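You operate a simulated robot arm through the tools that you are given. There is no shell and no other tool.

You run a simulated robot arm. Do the job below in one go: nothing can be reset, and whatever is moved stays where it is left.

TASK
Fill the blue water tank to MAX, then run water through TEST 2's loop.
Fine: cart fill valve shut again; orange cart valve on 5, at least five seconds of flow, pump off, orange valve back on 0. Spill nothing; the other valves, hoses, loops and caps end as they were.

It is judged by the outcome, as a careful person would: the job done as asked, and still so three seconds after it is handed in. It fails if anything else is knocked over, pushed out of place, dropped, spilled or broken. A push-on lid holds only when it is set on centred and level and pressed home; a screw cap is set on level and turned clockwise until tight.

THE ROBOT
A 6-joint arm with a two-finger gripper, fixed in place. Base frame: the origin is at the foot of the arm, x ahead of it, y to its left, z up. Units: mm, rad, N and s.
Its first joint turns from -2.897 to 2.897 rad. Payload 2.45 kg.
The tool frame sits at the grasp point between the pads (the TCP): z along the fingers, y along the line on which they close. The tips reach 20 mm beyond it. Largest opening 140 mm; the body of the gripper starts 168 mm behind the TCP.
Orientation is that of the tool frame in the base frame, as a unit quaternion [x, y, z, w]. With the fingers straight down and closing along the base's y, the tool's x points along the base's -x, its y along +y and its z along -z.

THE INTERFACE
- The arm moves only by the tool servo_tool. Its argument "deltas" is one flat list of numbers, 7 for each row, row after row: the shift along the tool's x, y, z in mm, then the turn, a rotation vector about the tool's x, y, z in rad, then the closure, from 0 (fully open) to 1 (shut). In form: [tx, ty, tz, wx, wy, wz, jaw, tx, ty, tz, wx, wy, wz, jaw, ...]. A call has 1 to 20 rows; each row shifts and turns the commanded pose from where the row before left it, along the tool's axes as they then stand. Rows are played at 5 a second. More than 50 mm and 0.15 rad between two rows, or a gripper value outside its range, and nothing of the call is played. A pose out of reach is approached as far as the arm can. The call stops where the force on the tool passes 40 N (or 10 N more than at its start, if that is more) or the arm is blocked; 0.2 s more then pass. The fingers move at their own pace (about 45 mm/s each) and stop on an object; they squeeze with about 35 N. The grip force told is the motor's: it shows also when the fingers shut on nothing. Time passes only in rows, and 0.2 s behind the last, so rows that do not move let the fingers close. It gives the time, the measured TCP pose, the force on the tool (base axes), the opening and the grip force at its end, in the units of the frame above (readings bear some noise), with the torque about the TCP (base axes, N m) and any sound that the robot's microphone picked up.
- Cameras (640 x 400 px; columns grow to the right, rows downward): "scene" is fixed at [399.1, -648.5, 1416.6]; the picture's right is [0.80, 0.60, 0.00], its down [0.57, -0.76, -0.32] and it looks along [-0.19, 0.25, -0.95] (base axes); focal length 214 px, centre (320, 200). "wrist" rides on the gripper at [78, 11, -209] in the tool frame; the picture's right is [-0.14, 0.99, 0.00], its down [-0.92, -0.13, -0.37] and it looks along [-0.36, -0.05, 0.93] (tool axes); focal length 280 px, centre (320, 200). There is no depth. A picture from a camera that has moved, and an enlarged one, comes with that camera's place and axes in the base frame and with its lens. The place of the scene camera against the robot may be out by one fixed shift of up to 18 mm in any direction.
- grab_frame(camera): a new picture of that camera. The clock stands still meanwhile.
- enlarge(camera, box): a new picture of the part [left, top, right, bottom] of that camera's present view, enlarged. The clock stands still meanwhile.
- sign_off(): hands the job in; it is judged then, once.

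Nothing tells you positions but the pictures and the camera data. Unless the task says otherwise, let go and move clear before handing in.

The tools are called after ">>>" by a JSON object that holds its "method" and its "body". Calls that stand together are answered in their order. servo_tool: Moves the arm, as the interface text tells. Its arguments: {"type":"object","properties":{"deltas":{"type":"array"}},"required":["deltas"]} The other tools are called the same way: grab_frame (camera) takes a picture; enlarge (camera, box) takes an enlarged picture of a part of a camera's view; sign_off () hands the job in.

At the start:

```text
time: 0.0
tcp_pos: [386.0, 336.6, 1214.6]
ee_rot: [0.001, 1.0, 0.0, 0.001]
contact_force: [0.5, 0.1, 0.2]
ft_torque: [0.03, -0.02, -0.05]
grip_width: 140.2
grasp_force: 0.0
```

scene: 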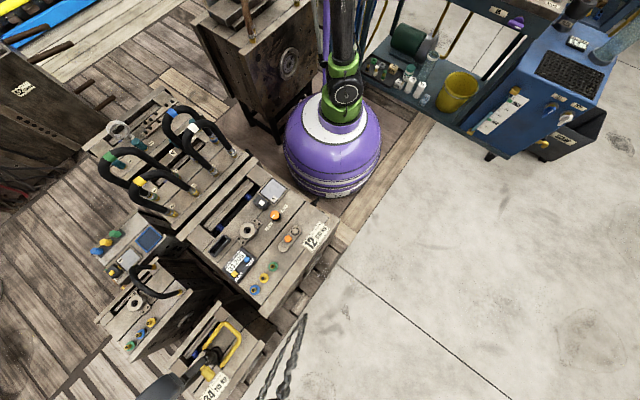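
wrist: 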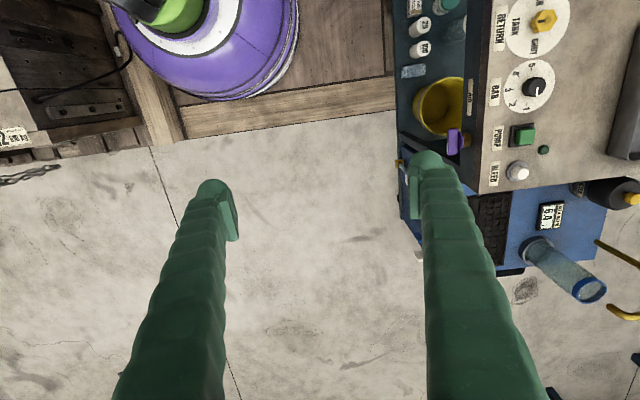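

I see a wooden console with loops to the left, a blue cart/bench at upper right with controls. I'll look closer at each part before moving.

>>> {"method": "enlarge", "body": {"camera": "scene", "box": [360, 0, 640, 175]}}

>>> {"method": "enlarge", "body": {"camera": "scene", "box": [470, 0, 640, 106]}}

>>> {"method": "enlarge", "body": {"camera": "wrist", "box": [390, 0, 640, 156]}}

>>> {"method": "enlarge", "body": {"camera": "wrist", "box": [380, 130, 640, 320]}}

>>> {"method": "enlarge", "body": {"camera": "scene", "box": [80, 90, 340, 250]}}

>>> {"method": "enlarge", "body": {"camera": "scene", "box": [80, 200, 340, 400]}}

```text
2.29 times, centred on (500, 88) of scene
camera zoom: at [399.1, -648.5, 1416.6], right [0.8, 0.6, 0.0], down [0.57, -0.76, -0.32], along [-0.19, 0.25, -0.95], focal length 490 px, centre (-91, 457)
```

zoom: 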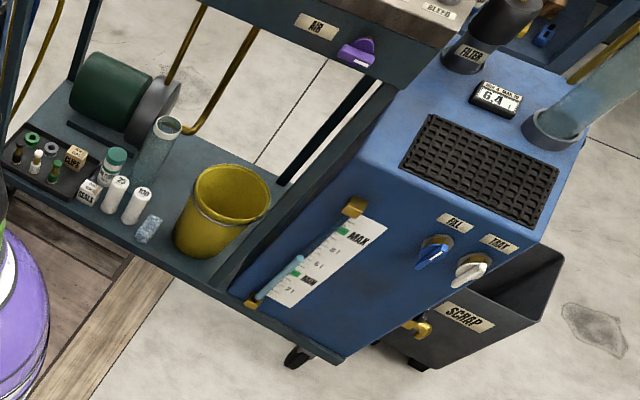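

```text
3.76 times, centred on (555, 53) of scene
camera zoom: at [399.1, -648.5, 1416.6], right [0.8, 0.6, 0.0], down [0.57, -0.76, -0.32], along [-0.19, 0.25, -0.95], focal length 807 px, centre (-565, 753)
```

zoom: 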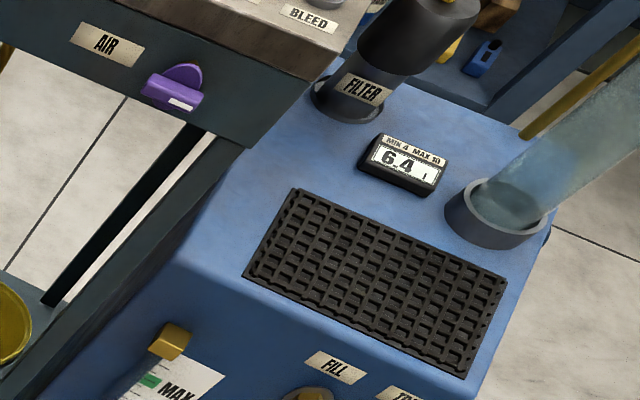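

```text
2.56 times, centred on (515, 78) of wrist
camera zoom: at [307.7, 347.6, 1423.3], right [0.14, 0.99, 0.0], down [0.92, -0.13, 0.37], along [0.37, -0.05, -0.93], focal length 718 px, centre (-179, 512)
```

zoom: 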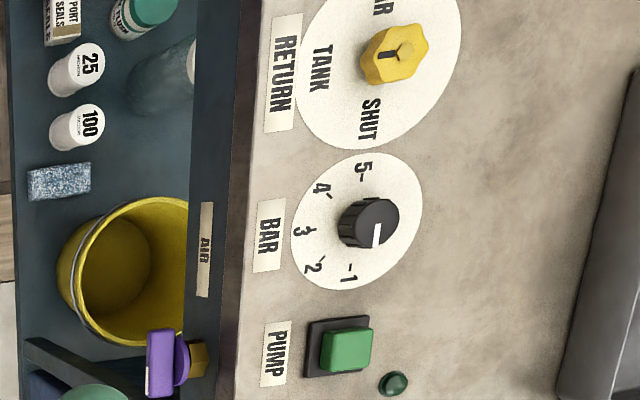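

```text
2.11 times, centred on (510, 225) of wrist
camera zoom: at [307.7, 347.6, 1423.3], right [0.14, 0.99, 0.0], down [0.92, -0.13, 0.37], along [0.37, -0.05, -0.93], focal length 590 px, centre (-80, 147)
```

zoom: 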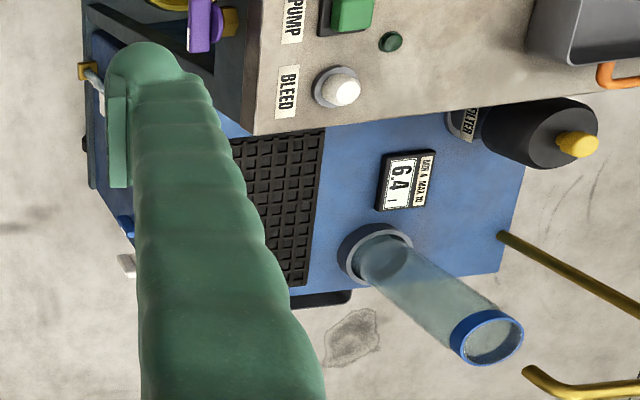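

```text
2.46 times, centred on (210, 170) of scene
camera zoom: at [399.1, -648.5, 1416.6], right [0.8, 0.6, 0.0], down [0.57, -0.76, -0.32], along [-0.19, 0.25, -0.95], focal length 528 px, centre (591, 274)
```

zoom: 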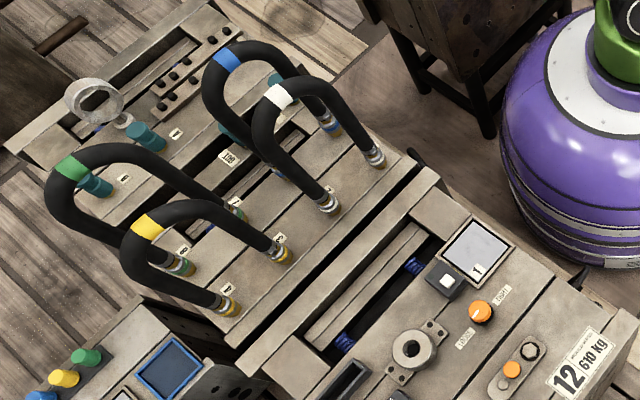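

```text
2.00 times, centred on (210, 300) of scene
camera zoom: at [399.1, -648.5, 1416.6], right [0.8, 0.6, 0.0], down [0.57, -0.76, -0.32], along [-0.19, 0.25, -0.95], focal length 429 px, centre (540, 0)
```

zoom: 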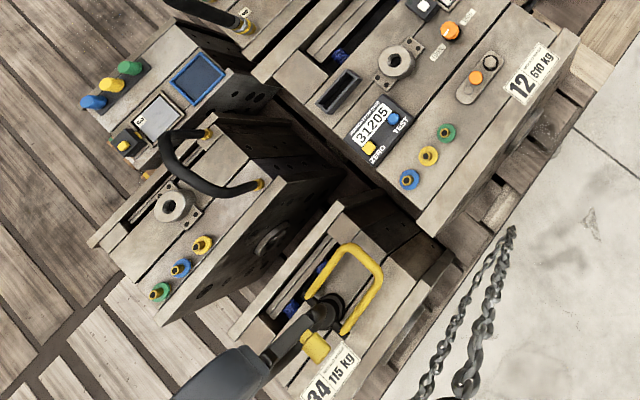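

The cart with FILL and TRAY valves is near (850, 650) and a test bench stands behind it, to the left of the arm. I'll tilt the wrist toward +y to survey the bench.

>>> {"method": "servo_tool", "body": {"deltas": [0, 0, 0, -0.14, 0, 0, 0, 0, 0, 0, -0.14, 0, 0, 0, 0, 0, 0, -0.14, 0, 0, 0, 0, 0, 0, -0.14, 0, 0, 0, 0, 0, 0, 0, 0, 0, 0]}}

>>> {"method": "grab_frame", "body": {"camera": "wrist"}}

>>> {"method": "grab_frame", "body": {"camera": "scene"}}

```text
time: 1.2
tcp_pos: [385.4, 336.0, 1215.2]
ee_rot: [0.001, 0.961, 0.277, 0.0]
contact_force: [-0.3, 0.2, -0.4]
ft_torque: [0.02, 0.0, 0.0]
grip_width: 139.7
grasp_force: 0.1
```

```text
taken
camera wrist: at [307.5, 235.0, 1397.3], right [0.14, 0.84, 0.53], down [0.92, -0.31, 0.24], along [0.37, 0.45, -0.81], focal length 280 px, centre (320, 200)
```

wrist: 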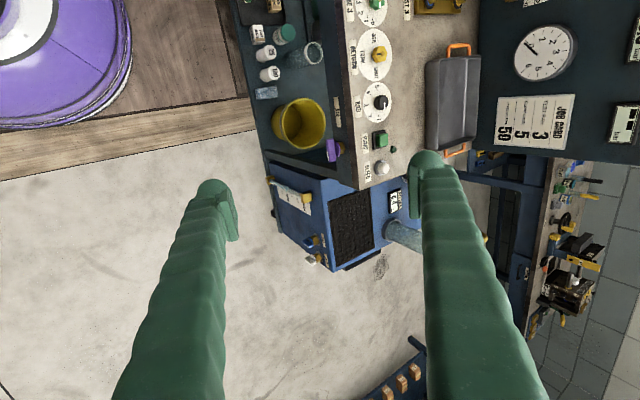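

```text
taken
```

scene: 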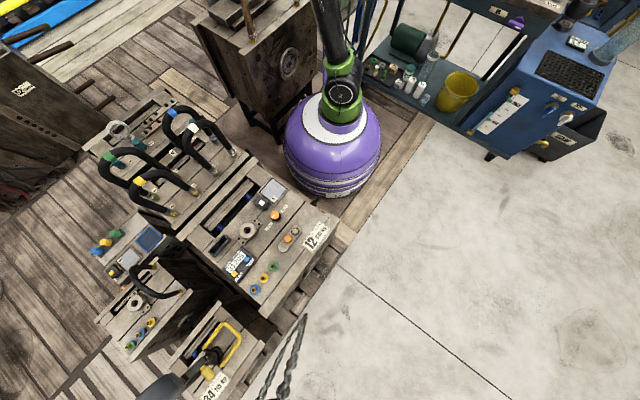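

>>> {"method": "enlarge", "body": {"camera": "wrist", "box": [230, 0, 510, 175]}}

>>> {"method": "enlarge", "body": {"camera": "wrist", "box": [400, 0, 640, 150]}}

>>> {"method": "enlarge", "body": {"camera": "wrist", "box": [240, 130, 460, 290]}}

>>> {"method": "enlarge", "body": {"camera": "wrist", "box": [440, 140, 640, 400]}}

```text
2.29 times, centred on (370, 88) of wrist
camera zoom: at [307.5, 235.0, 1397.3], right [0.14, 0.84, 0.53], down [0.92, -0.31, 0.24], along [0.37, 0.45, -0.81], focal length 641 px, centre (206, 457)
```

zoom: 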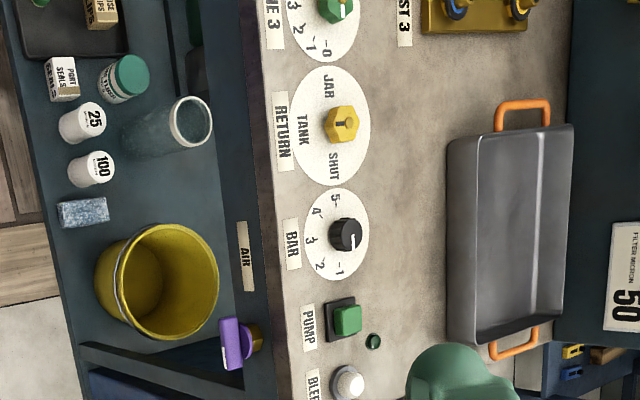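

```text
2.67 times, centred on (520, 75) of wrist
camera zoom: at [307.5, 235.0, 1397.3], right [0.14, 0.84, 0.53], down [0.92, -0.31, 0.24], along [0.37, 0.45, -0.81], focal length 748 px, centre (-213, 533)
```

zoom: 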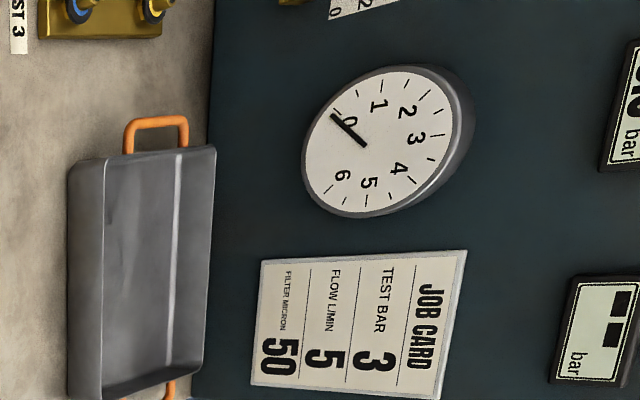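

```text
2.50 times, centred on (350, 210) of wrist
camera zoom: at [307.5, 235.0, 1397.3], right [0.14, 0.84, 0.53], down [0.92, -0.31, 0.24], along [0.37, 0.45, -0.81], focal length 701 px, centre (245, 175)
```

zoom: 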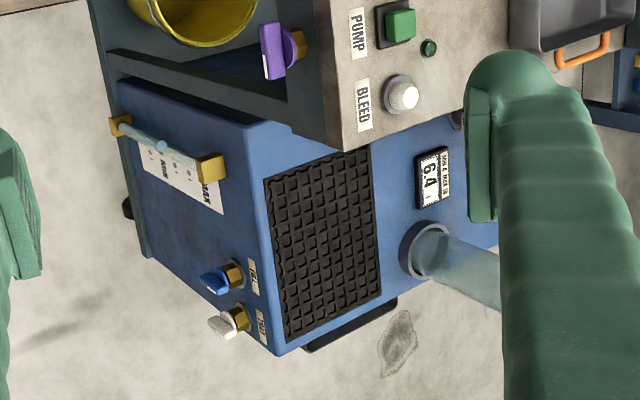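

```text
1.54 times, centred on (540, 270) of wrist
camera zoom: at [307.5, 235.0, 1397.3], right [0.14, 0.84, 0.53], down [0.92, -0.31, 0.24], along [0.37, 0.45, -0.81], focal length 431 px, centre (-18, 92)
```

zoom: 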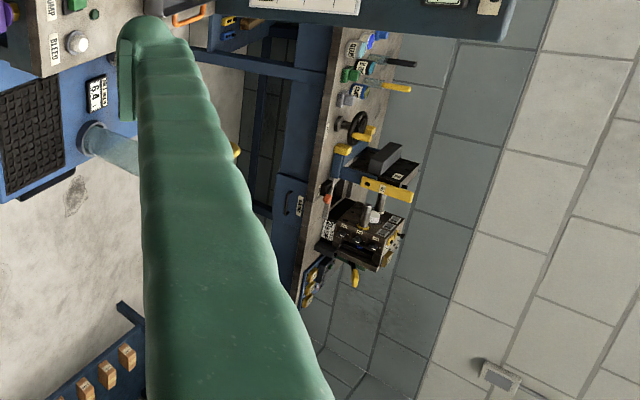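

>>> {"method": "servo_tool", "body": {"deltas": [45, 0, 0, 0, 0, 0, 0, 45, 0, 0, 0, 0, 0, 0, 45, 0, 0, 0, 0, 0, 0, 45, 0, 0, 0, 0, 0, 0, 45, 0, 0, 0, 0, 0, 0, 45, 0, 0, 0, 0, 0, 0, 45, 0, 0, 0, 0, 0, 0, 0, 0, 0, 0, 0, 0, 0]}}

>>> {"method": "grab_frame", "body": {"camera": "wrist"}}

>>> {"method": "grab_frame", "body": {"camera": "scene"}}

```text
time: 3.0
tcp_pos: [70.1, 337.1, 1213.2]
ee_rot: [0.0, 0.961, 0.277, 0.002]
contact_force: [-0.3, -1.2, -0.4]
ft_torque: [0.02, 0.02, 0.0]
grip_width: 140.3
grasp_force: 0.1
```

```text
taken
camera wrist: at [-8.0, 235.6, 1395.9], right [0.14, 0.84, 0.53], down [0.92, -0.31, 0.25], along [0.37, 0.45, -0.81], focal length 280 px, centre (320, 200)
```

wrist: 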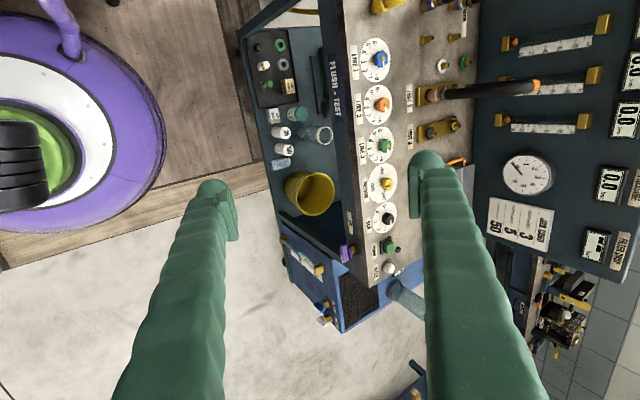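

```text
taken
```

scene: 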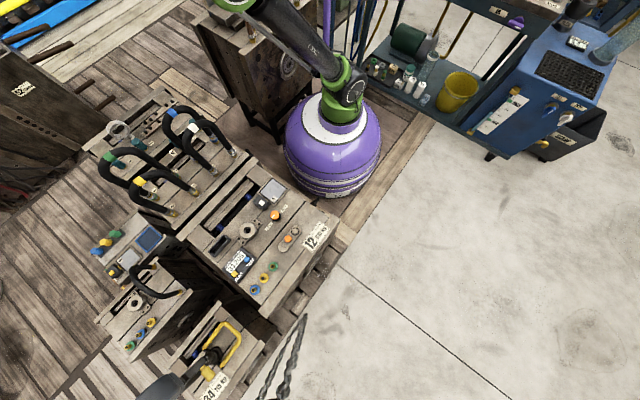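

>>> {"method": "enlarge", "body": {"camera": "wrist", "box": [320, 0, 520, 125]}}

>>> {"method": "enlarge", "body": {"camera": "wrist", "box": [320, 100, 520, 225]}}

>>> {"method": "enlarge", "body": {"camera": "wrist", "box": [320, 180, 480, 340]}}

>>> {"method": "enlarge", "body": {"camera": "wrist", "box": [470, 0, 640, 280]}}

>>> {"method": "enlarge", "body": {"camera": "wrist", "box": [230, 10, 360, 200]}}

```text
3.20 times, centred on (420, 62) of wrist
camera zoom: at [-8.0, 235.6, 1395.9], right [0.14, 0.84, 0.53], down [0.92, -0.31, 0.25], along [0.37, 0.45, -0.81], focal length 897 px, centre (0, 640)
```

zoom: 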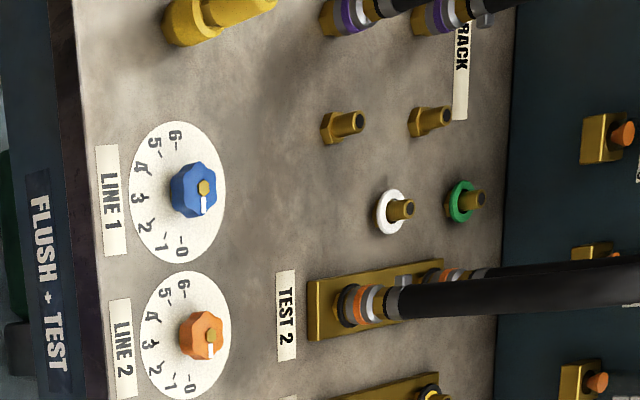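

```text
3.20 times, centred on (420, 162) of wrist
camera zoom: at [-8.0, 235.6, 1395.9], right [0.14, 0.84, 0.53], down [0.92, -0.31, 0.25], along [0.37, 0.45, -0.81], focal length 897 px, centre (0, 320)
```

zoom: 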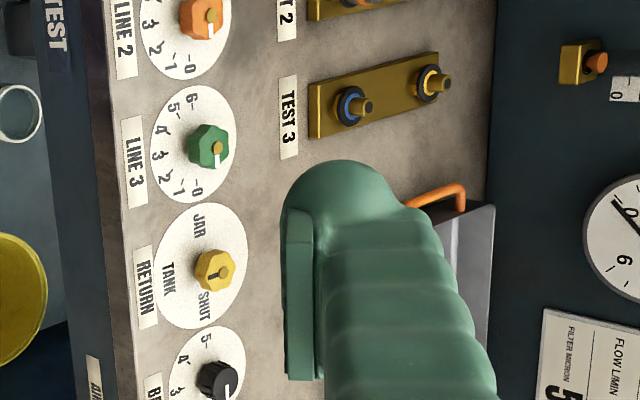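

```text
2.50 times, centred on (400, 260) of wrist
camera zoom: at [-8.0, 235.6, 1395.9], right [0.14, 0.84, 0.53], down [0.92, -0.31, 0.25], along [0.37, 0.45, -0.81], focal length 701 px, centre (120, 50)
```

zoom: 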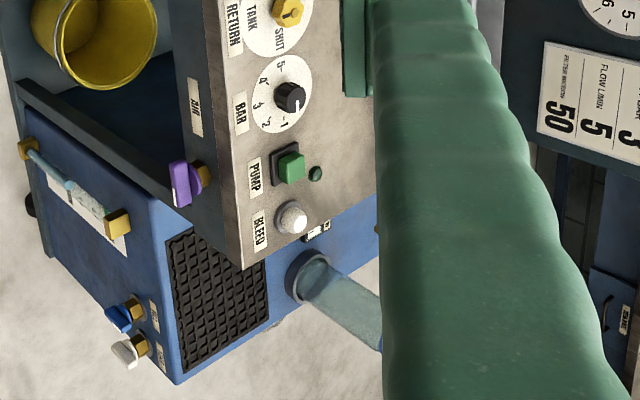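

```text
1.43 times, centred on (555, 140) of wrist
camera zoom: at [-8.0, 235.6, 1395.9], right [0.14, 0.84, 0.53], down [0.92, -0.31, 0.25], along [0.37, 0.45, -0.81], focal length 401 px, centre (-16, 286)
```

zoom: 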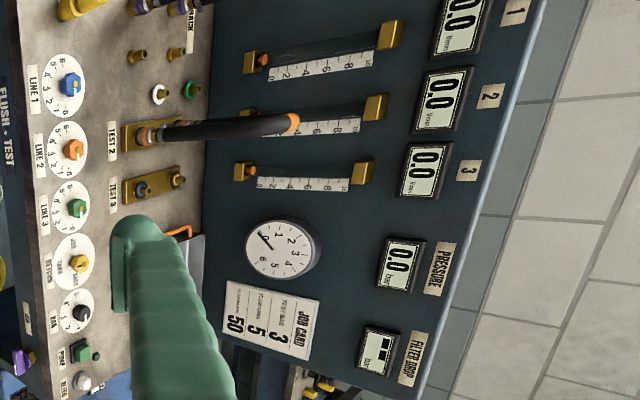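

```text
2.11 times, centred on (295, 105) of wrist
camera zoom: at [-8.0, 235.6, 1395.9], right [0.14, 0.84, 0.53], down [0.92, -0.31, 0.25], along [0.37, 0.45, -0.81], focal length 590 px, centre (373, 400)
```

zoom: 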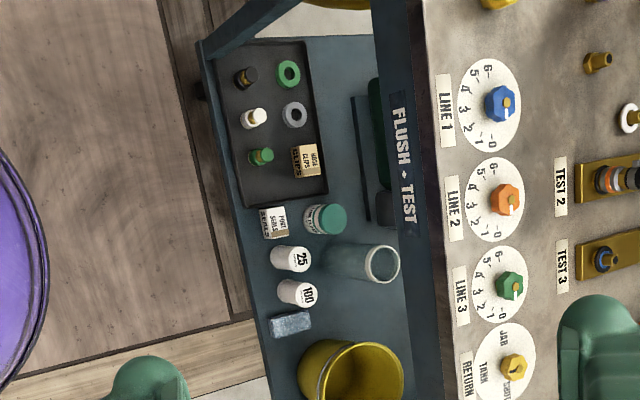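

The bench (FLUSH + TEST cart) has LINE 1/2/3 knobs: orange LINE 2 near (55, 749, 861), the PUMP button near (465, 744, 855), and the tank's blue FILL valve on its front face near (860, 633, 530). I'll turn the tool to face +y and go look at the tank's front face.

>>> {"method": "servo_tool", "body": {"deltas": [-50, 0, 0, -0.112, 0, 0, 0, -50, 0, 0, -0.112, 0, 0, 0, -50, 0, 0, -0.112, 0, 0, 0, -50, 0, 0, -0.112, 0, 0, 0, -50, 0, 0, -0.112, 0, 0, 0, -50, 0, 0, -0.112, 0, 0, 0, -50, 0, 0, -0.112, 0, 0, 0, -50, 0, 0, -0.112, 0, 0, 0, -50, 0, 0, -0.112, 0, 0, 0, 0, 0, 0, 0, 0, 0, 0]}}

>>> {"method": "grab_frame", "body": {"camera": "wrist"}}

>>> {"method": "grab_frame", "body": {"camera": "scene"}}

```text
time: 5.2
tcp_pos: [522.1, 335.8, 1214.8]
ee_rot: [0.001, 0.708, 0.707, 0.001]
contact_force: [-0.5, 0.4, -0.5]
ft_torque: [-0.02, 0.03, 0.0]
grip_width: 140.0
grasp_force: 0.1
```

```text
taken
camera wrist: at [443.3, 127.5, 1225.2], right [0.14, 0.0, 0.99], down [0.92, -0.37, -0.13], along [0.37, 0.93, -0.05], focal length 280 px, centre (320, 200)
```

wrist: 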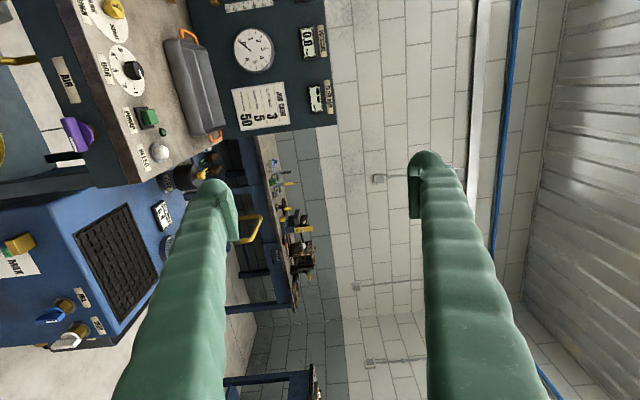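

```text
taken
```

scene: 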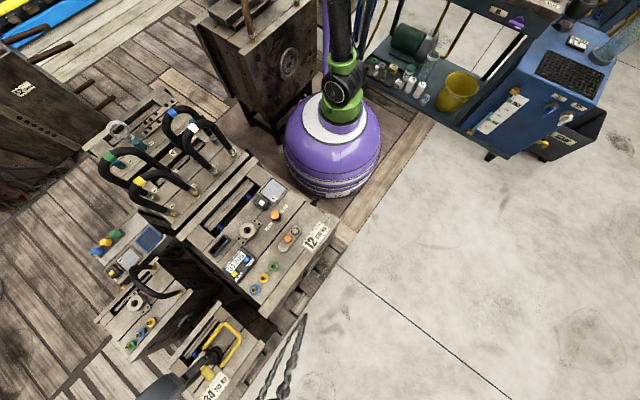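

>>> {"method": "servo_tool", "body": {"deltas": [-12, -45, 0, 0, 0, 0, 0, -12, -45, 0, 0, 0, 0, 0, -12, -45, 0, 0, 0, 0, 0, -12, -45, 0, 0, 0, 0, 0, -12, -45, 0, 0, 0, 0, 0, -12, -45, 0, 0, 0, 0, 0, -12, -45, 0, 0, 0, 0, 0, -12, -45, 0, 0, 0, 0, 0, -12, -45, 0, 0, 0, 0, 0, -12, -45, 0, 0, 0, 0, 0, -12, -45, 0, 0, 0, 0, 0, -12, -45, 0, 0, 0, 0, 0, 0, 0, 0, 0, 0, 0, 0]}}

>>> {"method": "grab_frame", "body": {"camera": "wrist"}}

>>> {"method": "grab_frame", "body": {"camera": "scene"}}

```text
time: 8.0
tcp_pos: [665.8, 334.7, 672.8]
ee_rot: [0.001, 0.708, 0.706, 0.001]
contact_force: [-0.2, 0.7, 0.1]
ft_torque: [0.0, 0.02, -0.03]
grip_width: 139.9
grasp_force: 0.1
```

```text
taken
camera wrist: at [587.4, 126.1, 685.6], right [0.14, 0.0, 0.99], down [0.92, -0.37, -0.13], along [0.37, 0.93, -0.05], focal length 280 px, centre (320, 200)
```

wrist: 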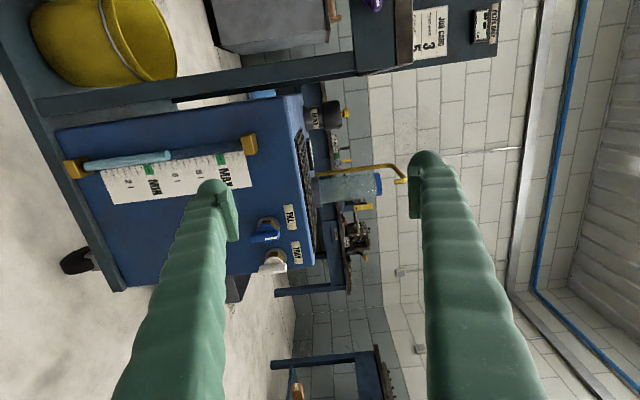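

```text
taken
```

scene: 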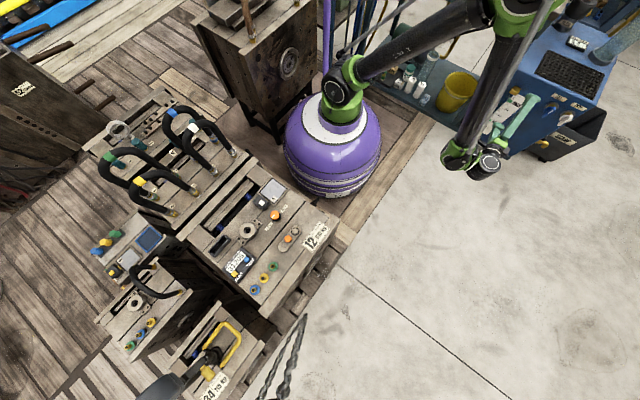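

>>> {"method": "enlarge", "body": {"camera": "wrist", "box": [220, 190, 340, 290]}}

>>> {"method": "enlarge", "body": {"camera": "wrist", "box": [50, 80, 290, 260]}}

>>> {"method": "enlarge", "body": {"camera": "wrist", "box": [280, 80, 440, 230]}}

```text
4.00 times, centred on (280, 240) of wrist
camera zoom: at [587.4, 126.1, 685.6], right [0.14, 0.0, 0.99], down [0.92, -0.37, -0.13], along [0.37, 0.93, -0.05], focal length 1122 px, centre (480, 40)
```

zoom: 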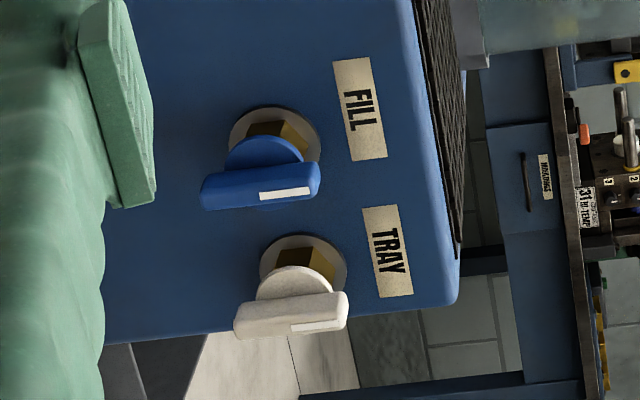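

```text
2.22 times, centred on (170, 170) of wrist
camera zoom: at [587.4, 126.1, 685.6], right [0.14, 0.0, 0.99], down [0.92, -0.37, -0.13], along [0.37, 0.93, -0.05], focal length 623 px, centre (653, 267)
```

zoom: 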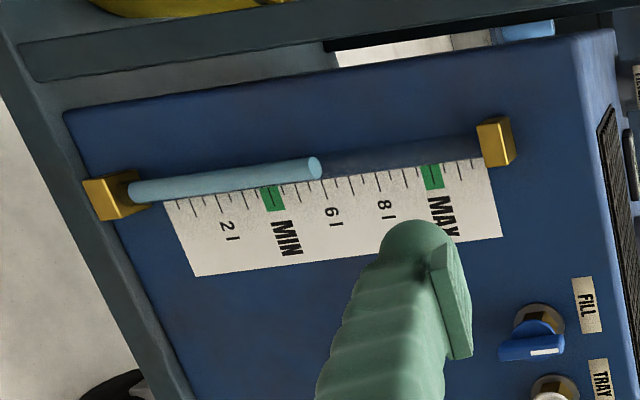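

```text
2.67 times, centred on (360, 155) of wrist
camera zoom: at [587.4, 126.1, 685.6], right [0.14, 0.0, 0.99], down [0.92, -0.37, -0.13], along [0.37, 0.93, -0.05], focal length 748 px, centre (213, 320)
```

zoom: 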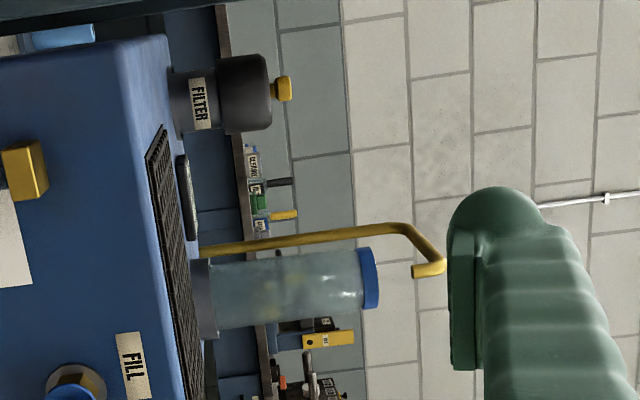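

The FILL handle is a vertical blade at about (857, 640, 531), with TRAY about 78 mm to its right. I'll roll the tool 90° so the fingers close along x with the camera on top, then move across in front of it.

>>> {"method": "servo_tool", "body": {"deltas": [0, 0, 0, 0, 0, 0.1428, 0.5, 0, 0, 0, 0, 0, 0.1428, 0.5, 0, 0, 0, 0, 0, 0.1428, 0.5, 0, 0, 0, 0, 0, 0.1428, 0.5, 0, 0, 0, 0, 0, 0.1428, 0.5, 0, 0, 0, 0, 0, 0.1428, 0.5, 0, 0, 0, 0, 0, 0.1428, 0.5, 0, 0, 0, 0, 0, 0.1428, 0.5, 0, 0, 0, 0, 0, 0.1428, 0.5, 0, 0, 0, 0, 0, 0.1428, 0.5, 0, 0, 0, 0, 0, 0.1428, 0.5, 0, 0, 0, 0, 0, 0, 0.5]}}

>>> {"method": "servo_tool", "body": {"deltas": [-20, 38, 0, 0, 0, 0, 0.5, -20, 38, 0, 0, 0, 0, 0.5, -20, 38, 0, 0, 0, 0, 0.5, -20, 38, 0, 0, 0, 0, 0.5, -20, 38, 0, 0, 0, 0, 0.5, 0, 0, 0, 0, 0, 0, 0.5]}}

>>> {"method": "grab_frame", "body": {"camera": "wrist"}}

>>> {"method": "grab_frame", "body": {"camera": "scene"}}

```text
time: 10.6
tcp_pos: [665.8, 334.4, 674.0]
ee_rot: [0.501, 0.5, 0.5, -0.499]
contact_force: [-0.8, 0.6, 0.3]
ft_torque: [0.0, 0.0, 0.02]
grip_width: 69.9
grasp_force: 0.0
```

```text
time: 12.0
tcp_pos: [856.3, 332.9, 573.6]
ee_rot: [0.5, 0.501, 0.5, -0.499]
contact_force: [0.6, 0.6, -0.4]
ft_torque: [0.0, -0.02, 0.01]
grip_width: 70.1
grasp_force: 0.1
```

```text
taken
camera wrist: at [866.8, 125.1, 652.7], right [0.99, 0.0, -0.14], down [-0.13, -0.37, -0.92], along [-0.05, 0.93, -0.37], focal length 280 px, centre (320, 200)
```

wrist: 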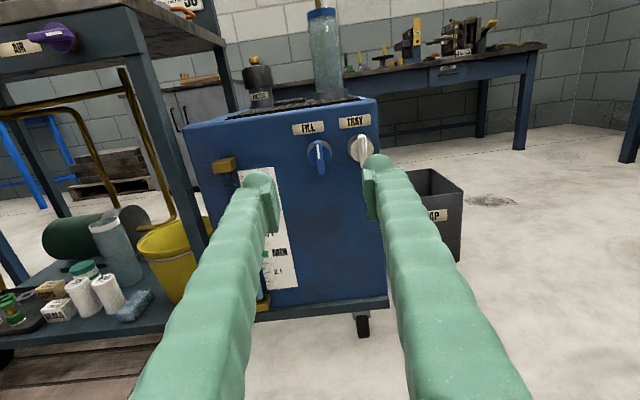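

```text
taken
```

scene: 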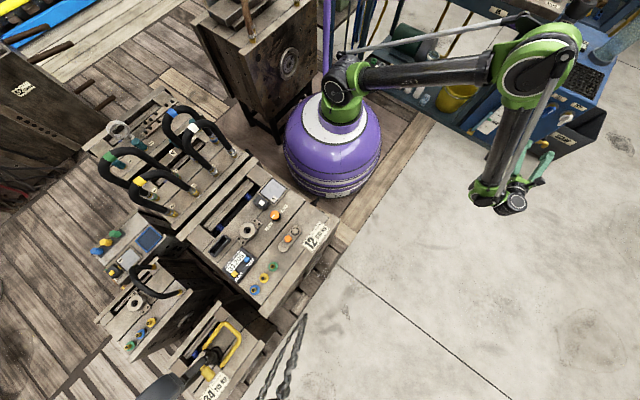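

>>> {"method": "enlarge", "body": {"camera": "wrist", "box": [270, 110, 390, 185]}}

>>> {"method": "enlarge", "body": {"camera": "wrist", "box": [180, 80, 400, 320]}}

>>> {"method": "enlarge", "body": {"camera": "scene", "box": [480, 0, 640, 200]}}

```text
5.33 times, centred on (330, 148) of wrist
camera zoom: at [866.8, 125.1, 652.7], right [0.99, 0.0, -0.14], down [-0.13, -0.37, -0.92], along [-0.05, 0.93, -0.37], focal length 1495 px, centre (267, 480)
```

zoom: 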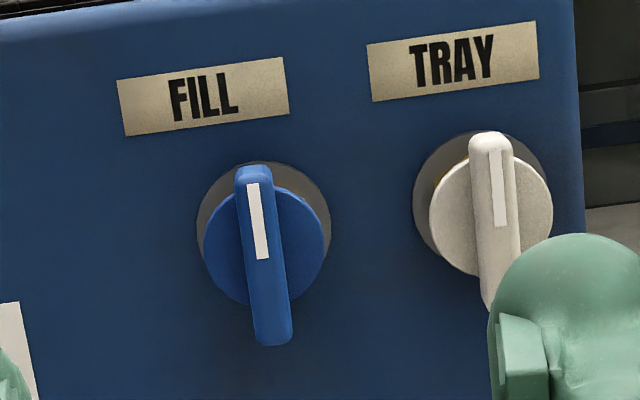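

```text
1.67 times, centred on (290, 200) of wrist
camera zoom: at [866.8, 125.1, 652.7], right [0.99, 0.0, -0.14], down [-0.13, -0.37, -0.92], along [-0.05, 0.93, -0.37], focal length 467 px, centre (370, 200)
```

zoom: 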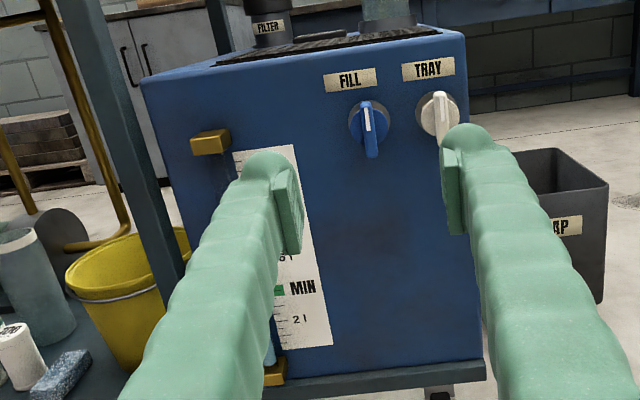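

```text
2.00 times, centred on (560, 100) of scene
camera zoom: at [399.1, -648.5, 1416.6], right [0.8, 0.6, 0.0], down [0.57, -0.76, -0.32], along [-0.19, 0.25, -0.95], focal length 429 px, centre (-160, 400)
```

zoom: 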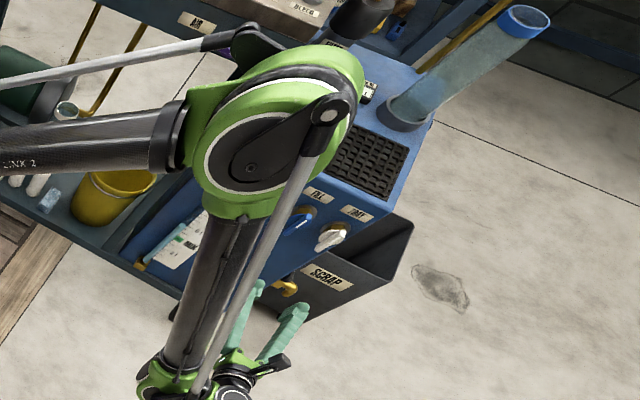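

The FILL blade's front is at about (850, 627, 535), with about 18 mm of blade depth. I'll line up and approach to about 60 mm short, with the jaw narrowed to clear TRAY.

>>> {"method": "servo_tool", "body": {"deltas": [-20, -3, 40, 0, 0, 0, 0.64, -18, -3, 40, 0, 0, 0, 0.64, 0, 0, 40, 0, 0, 0, 0.64, 0, 0, 40, 0, 0, 0, 0.64, 0, 0, 40, 0, 0, 0, 0.64, 0, 0, 25, 0, 0, 0, 0.64, 0, 0, 0, 0, 0, 0, 0.64]}}

>>> {"method": "grab_frame", "body": {"camera": "wrist"}}

>>> {"method": "enlarge", "body": {"camera": "wrist", "box": [240, 60, 440, 200]}}

>>> {"method": "grab_frame", "body": {"camera": "scene"}}

```text
time: 13.6
tcp_pos: [850.5, 558.9, 538.1]
ee_rot: [0.5, 0.5, 0.5, -0.499]
contact_force: [0.0, -1.2, 0.5]
ft_torque: [0.0, 0.0, 0.01]
grip_width: 50.3
grasp_force: 0.0
```

```text
taken
camera wrist: at [860.2, 351.0, 615.3], right [0.99, 0.0, -0.14], down [-0.13, -0.37, -0.92], along [-0.05, 0.93, -0.37], focal length 280 px, centre (320, 200)
```

wrist: 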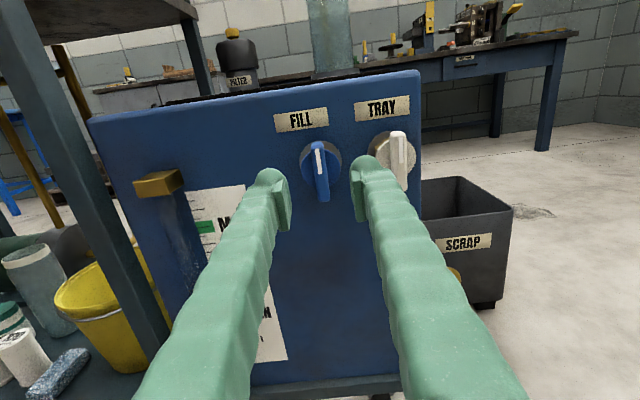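

```text
2.86 times, centred on (340, 130) of wrist
camera zoom: at [860.2, 351.0, 615.3], right [0.99, 0.0, -0.14], down [-0.13, -0.37, -0.92], along [-0.05, 0.93, -0.37], focal length 801 px, centre (263, 400)
```

zoom: 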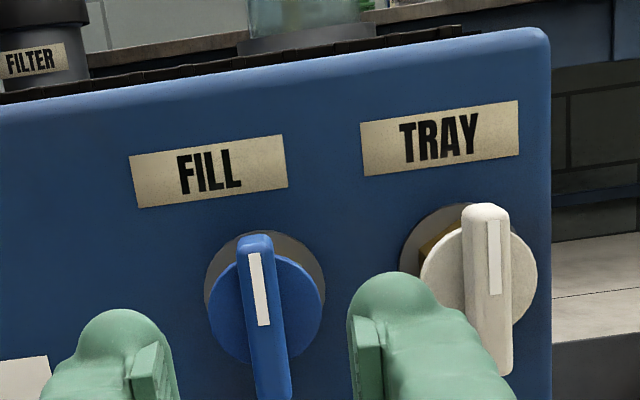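

```text
taken
```

scene: 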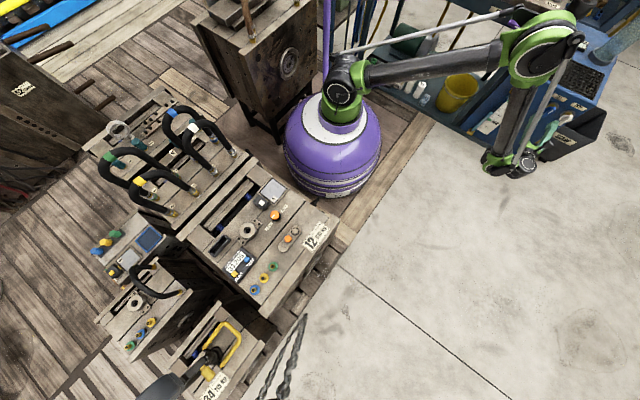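

Aligned at x=850.5, z=538. Moving in so the finger tips are about 13 mm past the blade's front.

>>> {"method": "servo_tool", "body": {"deltas": [0, 0, 20, 0, 0, 0, 0.64, 0, 0, 20, 0, 0, 0, 0.64, 0, 0, 10, 0, 0, 0, 0.64, 0, 0, 11, 0, 0, 0, 0.64, 0, 0, 0, 0, 0, 0, 0.64]}}

>>> {"method": "grab_frame", "body": {"camera": "wrist"}}

>>> {"method": "enlarge", "body": {"camera": "wrist", "box": [240, 60, 440, 200]}}

```text
time: 14.8
tcp_pos: [850.5, 620.1, 535.7]
ee_rot: [0.5, 0.501, 0.499, -0.5]
contact_force: [-1.3, 0.2, 0.4]
ft_torque: [-0.02, -0.04, 0.03]
grip_width: 50.3
grasp_force: 0.0
```

```text
taken
camera wrist: at [860.9, 412.1, 615.0], right [0.99, 0.0, -0.14], down [-0.13, -0.37, -0.92], along [-0.05, 0.93, -0.37], focal length 280 px, centre (320, 200)
```

wrist: 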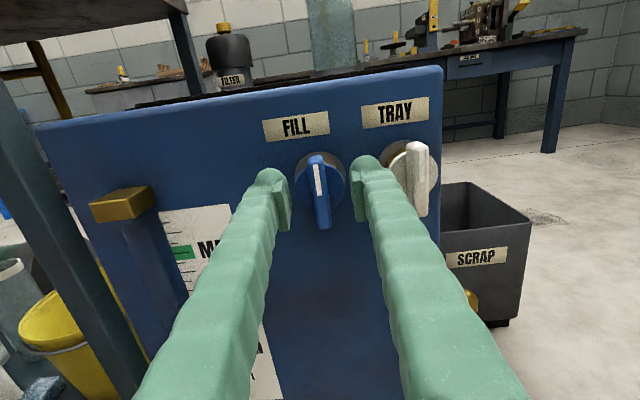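

```text
2.86 times, centred on (340, 130) of wrist
camera zoom: at [860.9, 412.1, 615.0], right [0.99, 0.0, -0.14], down [-0.13, -0.37, -0.92], along [-0.05, 0.93, -0.37], focal length 801 px, centre (263, 400)
```

zoom: 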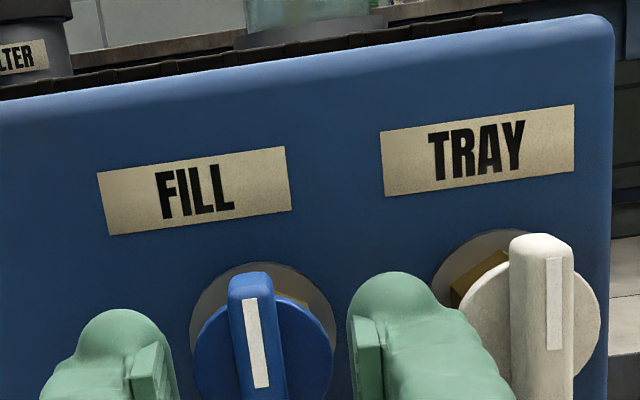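

Now closing the fingers on the FILL blade.

>>> {"method": "servo_tool", "body": {"deltas": [0, 0, 0, 0, 0, 0, 0.8, 0, 0, 0, 0, 0, 0, 0.9, 0, 0, 0, 0, 0, 0, 1, 0, 0, 0, 0, 0, 0, 1, 0, 0, 0, 0, 0, 0, 1]}}

>>> {"method": "grab_frame", "body": {"camera": "wrist"}}

>>> {"method": "enlarge", "body": {"camera": "wrist", "box": [240, 60, 440, 200]}}

>>> {"method": "enlarge", "body": {"camera": "scene", "box": [520, 0, 640, 150]}}

```text
time: 16.0
tcp_pos: [851.3, 620.6, 536.0]
ee_rot: [0.501, 0.5, 0.5, -0.499]
contact_force: [-3.0, 0.1, -0.8]
ft_torque: [0.01, 0.03, 0.0]
grip_width: 12.1
grasp_force: 38.8
```

```text
taken
camera wrist: at [860.8, 412.0, 615.0], right [0.99, 0.0, -0.14], down [-0.13, -0.37, -0.92], along [-0.05, 0.93, -0.37], focal length 280 px, centre (320, 200)
```

wrist: 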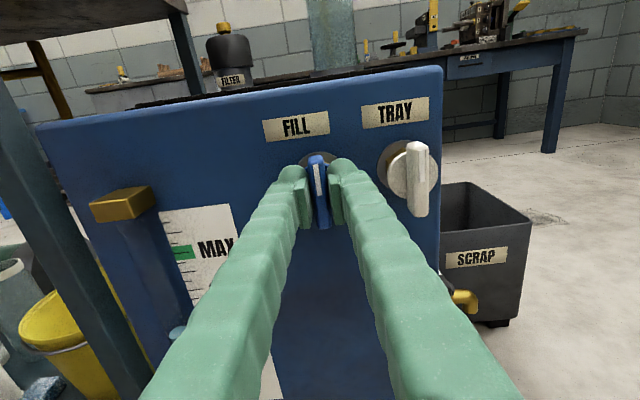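

```text
2.86 times, centred on (340, 130) of wrist
camera zoom: at [860.8, 412.0, 615.0], right [0.99, 0.0, -0.14], down [-0.13, -0.37, -0.92], along [-0.05, 0.93, -0.37], focal length 801 px, centre (263, 400)
```

zoom: 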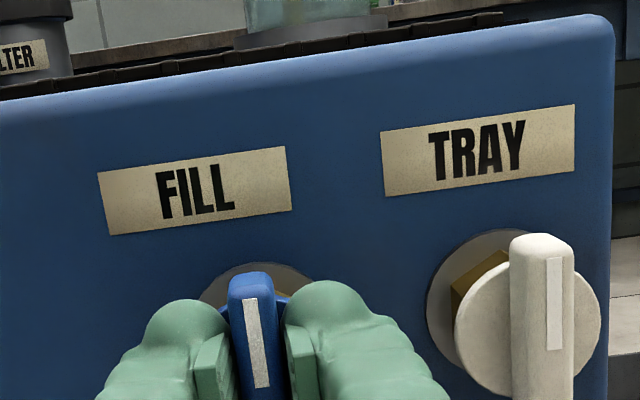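

```text
2.67 times, centred on (580, 75) of scene
camera zoom: at [399.1, -648.5, 1416.6], right [0.8, 0.6, 0.0], down [0.57, -0.76, -0.32], along [-0.19, 0.25, -0.95], focal length 572 px, centre (-373, 533)
```

zoom: 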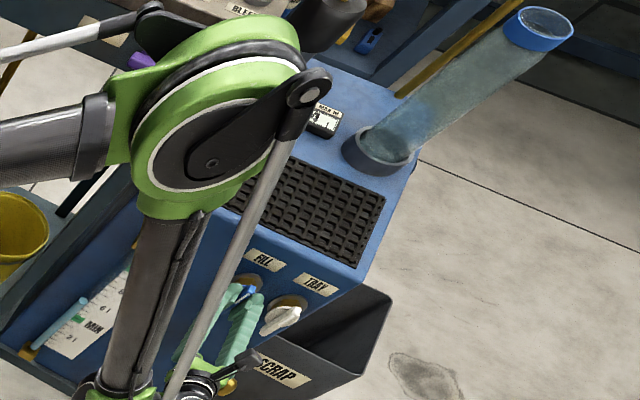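

Gripped. I'll try a small clockwise turn (top toward +x) and feel for a stop.

>>> {"method": "servo_tool", "body": {"deltas": [0, 0, 0, 0, 0, 0.06, 1, 0, 0, 0, 0, 0, 0.06, 1]}}

>>> {"method": "enlarge", "body": {"camera": "wrist", "box": [240, 60, 440, 200]}}

```text
time: 16.6
tcp_pos: [850.3, 619.5, 536.2]
ee_rot: [0.529, 0.47, 0.469, -0.529]
contact_force: [-1.8, -1.1, 2.2]
ft_torque: [-0.27, -0.03, 0.07]
grip_width: 12.3
grasp_force: 39.0
```

```text
2.86 times, centred on (340, 130) of wrist
camera zoom: at [870.2, 412.0, 613.1], right [0.97, 0.0, -0.25], down [-0.24, -0.37, -0.9], along [-0.09, 0.93, -0.36], focal length 801 px, centre (263, 400)
```

zoom: 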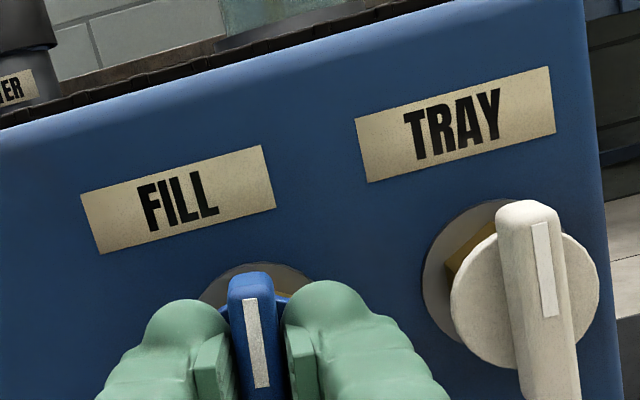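

The handle turns freely clockwise. Continuing in moderate steps while watching the gauge.

>>> {"method": "servo_tool", "body": {"deltas": [0, 0, 0, 0, 0, 0.12, 1, 0, 0, 0, 0, 0, 0.12, 1, 0, 0, 0, 0, 0, 0.12, 1]}}

>>> {"method": "grab_frame", "body": {"camera": "wrist"}}

>>> {"method": "enlarge", "body": {"camera": "scene", "box": [520, 0, 640, 150]}}

```text
time: 17.4
tcp_pos: [851.0, 620.8, 536.4]
ee_rot: [0.606, 0.366, 0.368, -0.603]
contact_force: [4.2, 1.1, 0.9]
ft_torque: [-0.36, 0.02, 0.18]
grip_width: 12.1
grasp_force: 38.3
```

```text
taken
camera wrist: at [896.2, 411.9, 601.0], right [0.81, 0.0, -0.58], down [-0.54, -0.37, -0.76], along [-0.21, 0.93, -0.3], focal length 280 px, centre (320, 200)
```

wrist: 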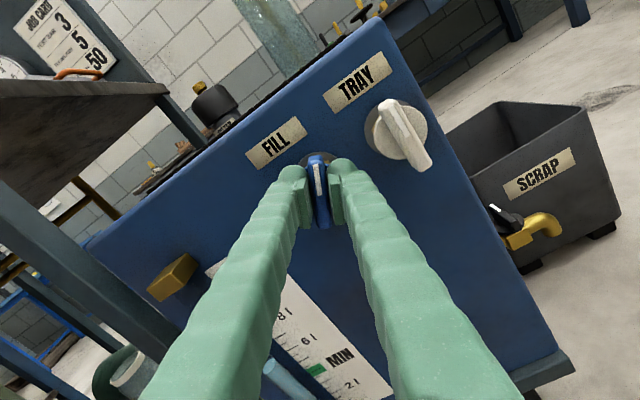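

```text
2.67 times, centred on (580, 75) of scene
camera zoom: at [399.1, -648.5, 1416.6], right [0.8, 0.6, 0.0], down [0.57, -0.76, -0.32], along [-0.19, 0.25, -0.95], focal length 572 px, centre (-373, 533)
```

zoom: 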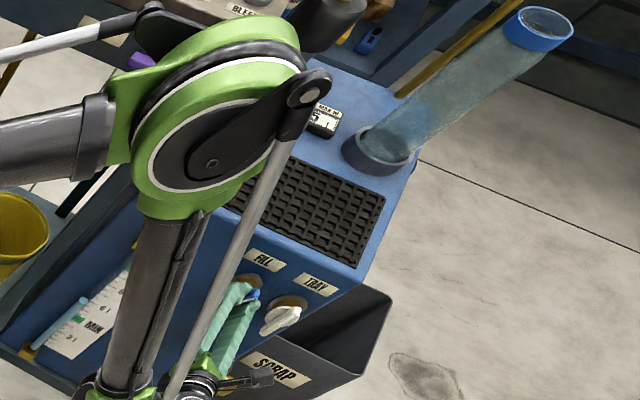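

>>> {"method": "enlarge", "body": {"camera": "scene", "box": [568, 30, 600, 55]}}

>>> {"method": "enlarge", "body": {"camera": "wrist", "box": [200, 240, 400, 400]}}

```text
16.00 times, centred on (584, 42) of scene
camera zoom: at [399.1, -648.5, 1416.6], right [0.8, 0.6, 0.0], down [0.57, -0.76, -0.32], along [-0.19, 0.25, -0.95], focal length 3432 px, centre (-3904, 2720)
```

zoom: 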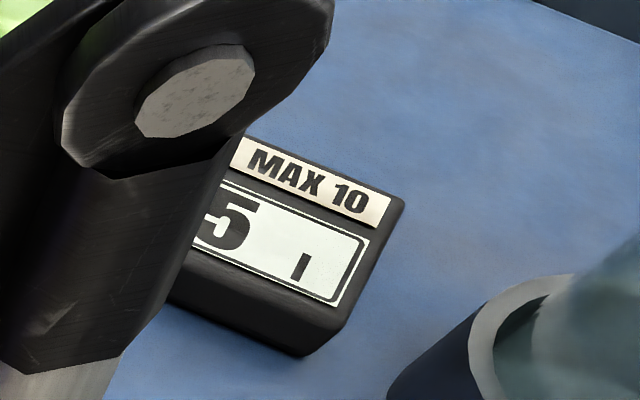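

```text
2.50 times, centred on (300, 320) of wrist
camera zoom: at [896.2, 411.9, 601.0], right [0.81, 0.0, -0.58], down [-0.54, -0.37, -0.76], along [-0.21, 0.93, -0.3], focal length 701 px, centre (370, -100)
```

zoom: 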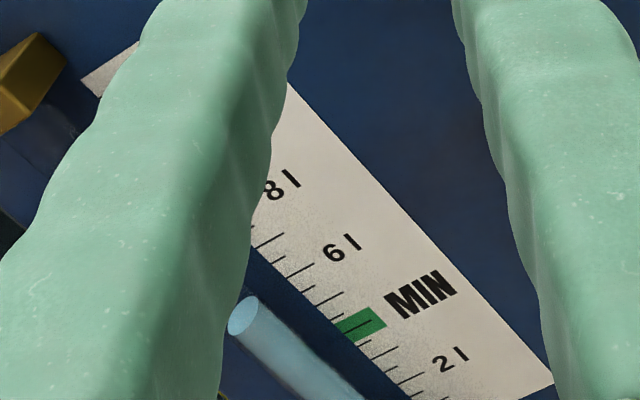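

The scene view of the display reads x.5 (6.5 L), so it's filling. Measuring the rate at this opening over 2 s.

>>> {"method": "servo_tool", "body": {"deltas": [0, 0, 0, 0, 0, 0, 1, 0, 0, 0, 0, 0, 0, 1, 0, 0, 0, 0, 0, 0, 1, 0, 0, 0, 0, 0, 0, 1, 0, 0, 0, 0, 0, 0, 1, 0, 0, 0, 0, 0, 0, 1, 0, 0, 0, 0, 0, 0, 1, 0, 0, 0, 0, 0, 0, 1, 0, 0, 0, 0, 0, 0, 1]}}

>>> {"method": "enlarge", "body": {"camera": "scene", "box": [568, 30, 600, 55]}}

>>> {"method": "enlarge", "body": {"camera": "wrist", "box": [200, 240, 400, 400]}}

>>> {"method": "grab_frame", "body": {"camera": "scene"}}

```text
time: 19.4
tcp_pos: [851.0, 619.5, 537.1]
ee_rot: [0.606, 0.366, 0.367, -0.603]
contact_force: [14.3, 2.5, 3.5]
ft_torque: [0.02, -0.02, -0.12]
grip_width: 12.0
grasp_force: 38.9
```

```text
16.00 times, centred on (584, 42) of scene
camera zoom: at [399.1, -648.5, 1416.6], right [0.8, 0.6, 0.0], down [0.57, -0.76, -0.32], along [-0.19, 0.25, -0.95], focal length 3432 px, centre (-3904, 2720)
```

zoom: 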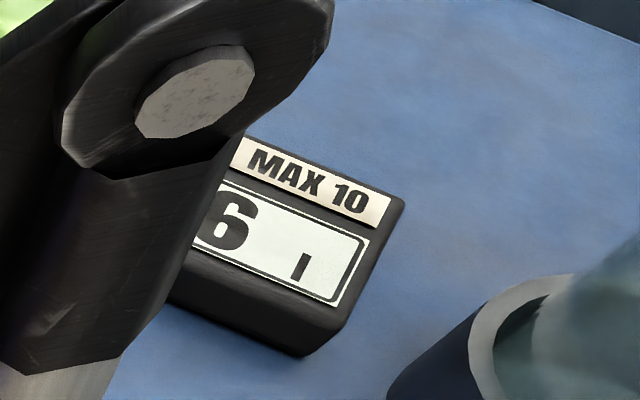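

```text
2.50 times, centred on (300, 320) of wrist
camera zoom: at [896.0, 411.9, 601.0], right [0.82, 0.0, -0.58], down [-0.54, -0.37, -0.76], along [-0.21, 0.93, -0.3], focal length 701 px, centre (370, -100)
```

zoom: 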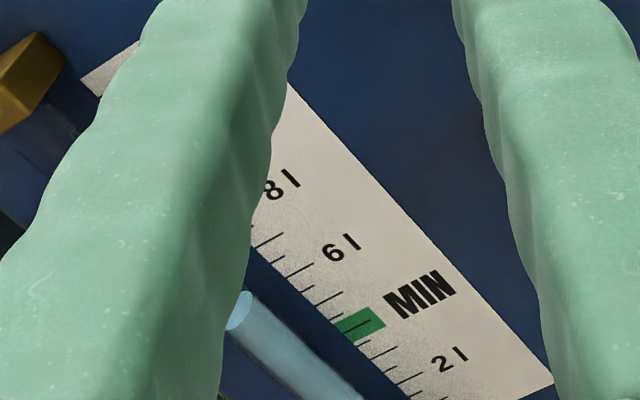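

```text
taken
```

scene: 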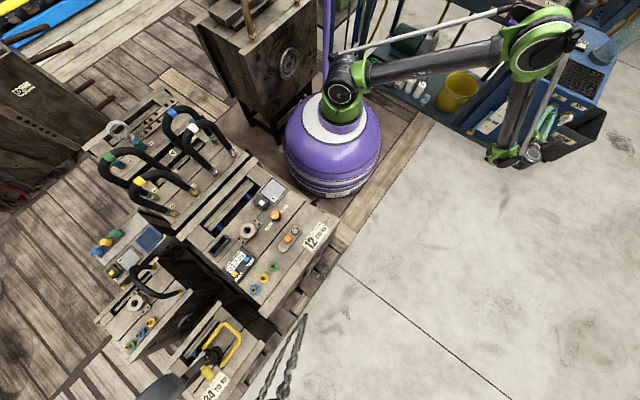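

>>> {"method": "servo_tool", "body": {"deltas": [0, 0, 0, 0, 0, 0.12, 1, 0, 0, 0, 0, 0, 0.12, 1, 0, 0, 0, 0, 0, 0.12, 1]}}

>>> {"method": "enlarge", "body": {"camera": "scene", "box": [568, 30, 600, 55]}}

>>> {"method": "grab_frame", "body": {"camera": "wrist"}}

```text
time: 20.2
tcp_pos: [850.6, 620.3, 533.9]
ee_rot: [0.661, 0.252, 0.252, -0.66]
contact_force: [24.4, 7.0, 7.5]
ft_torque: [0.0, -0.02, -0.09]
grip_width: 12.2
grasp_force: 38.9
```

```text
16.00 times, centred on (584, 42) of scene
camera zoom: at [399.1, -648.5, 1416.6], right [0.8, 0.6, 0.0], down [0.57, -0.76, -0.32], along [-0.19, 0.25, -0.95], focal length 3432 px, centre (-3904, 2720)
```

zoom: 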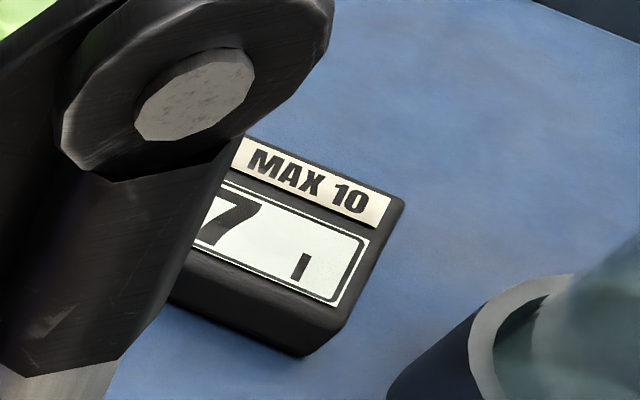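

```text
taken
camera wrist: at [916.0, 411.7, 580.4], right [0.56, 0.0, -0.83], down [-0.77, -0.37, -0.52], along [-0.3, 0.93, -0.21], focal length 280 px, centre (320, 200)
```

wrist: 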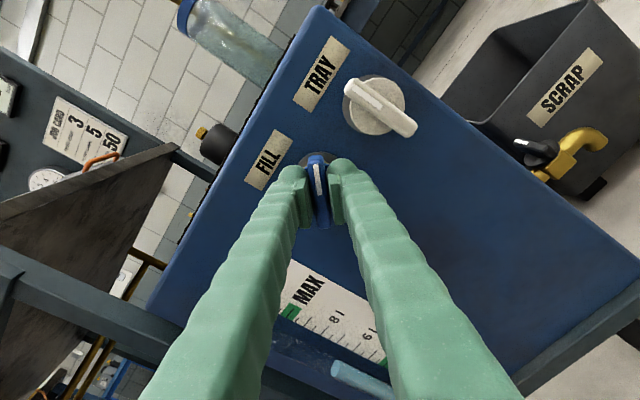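

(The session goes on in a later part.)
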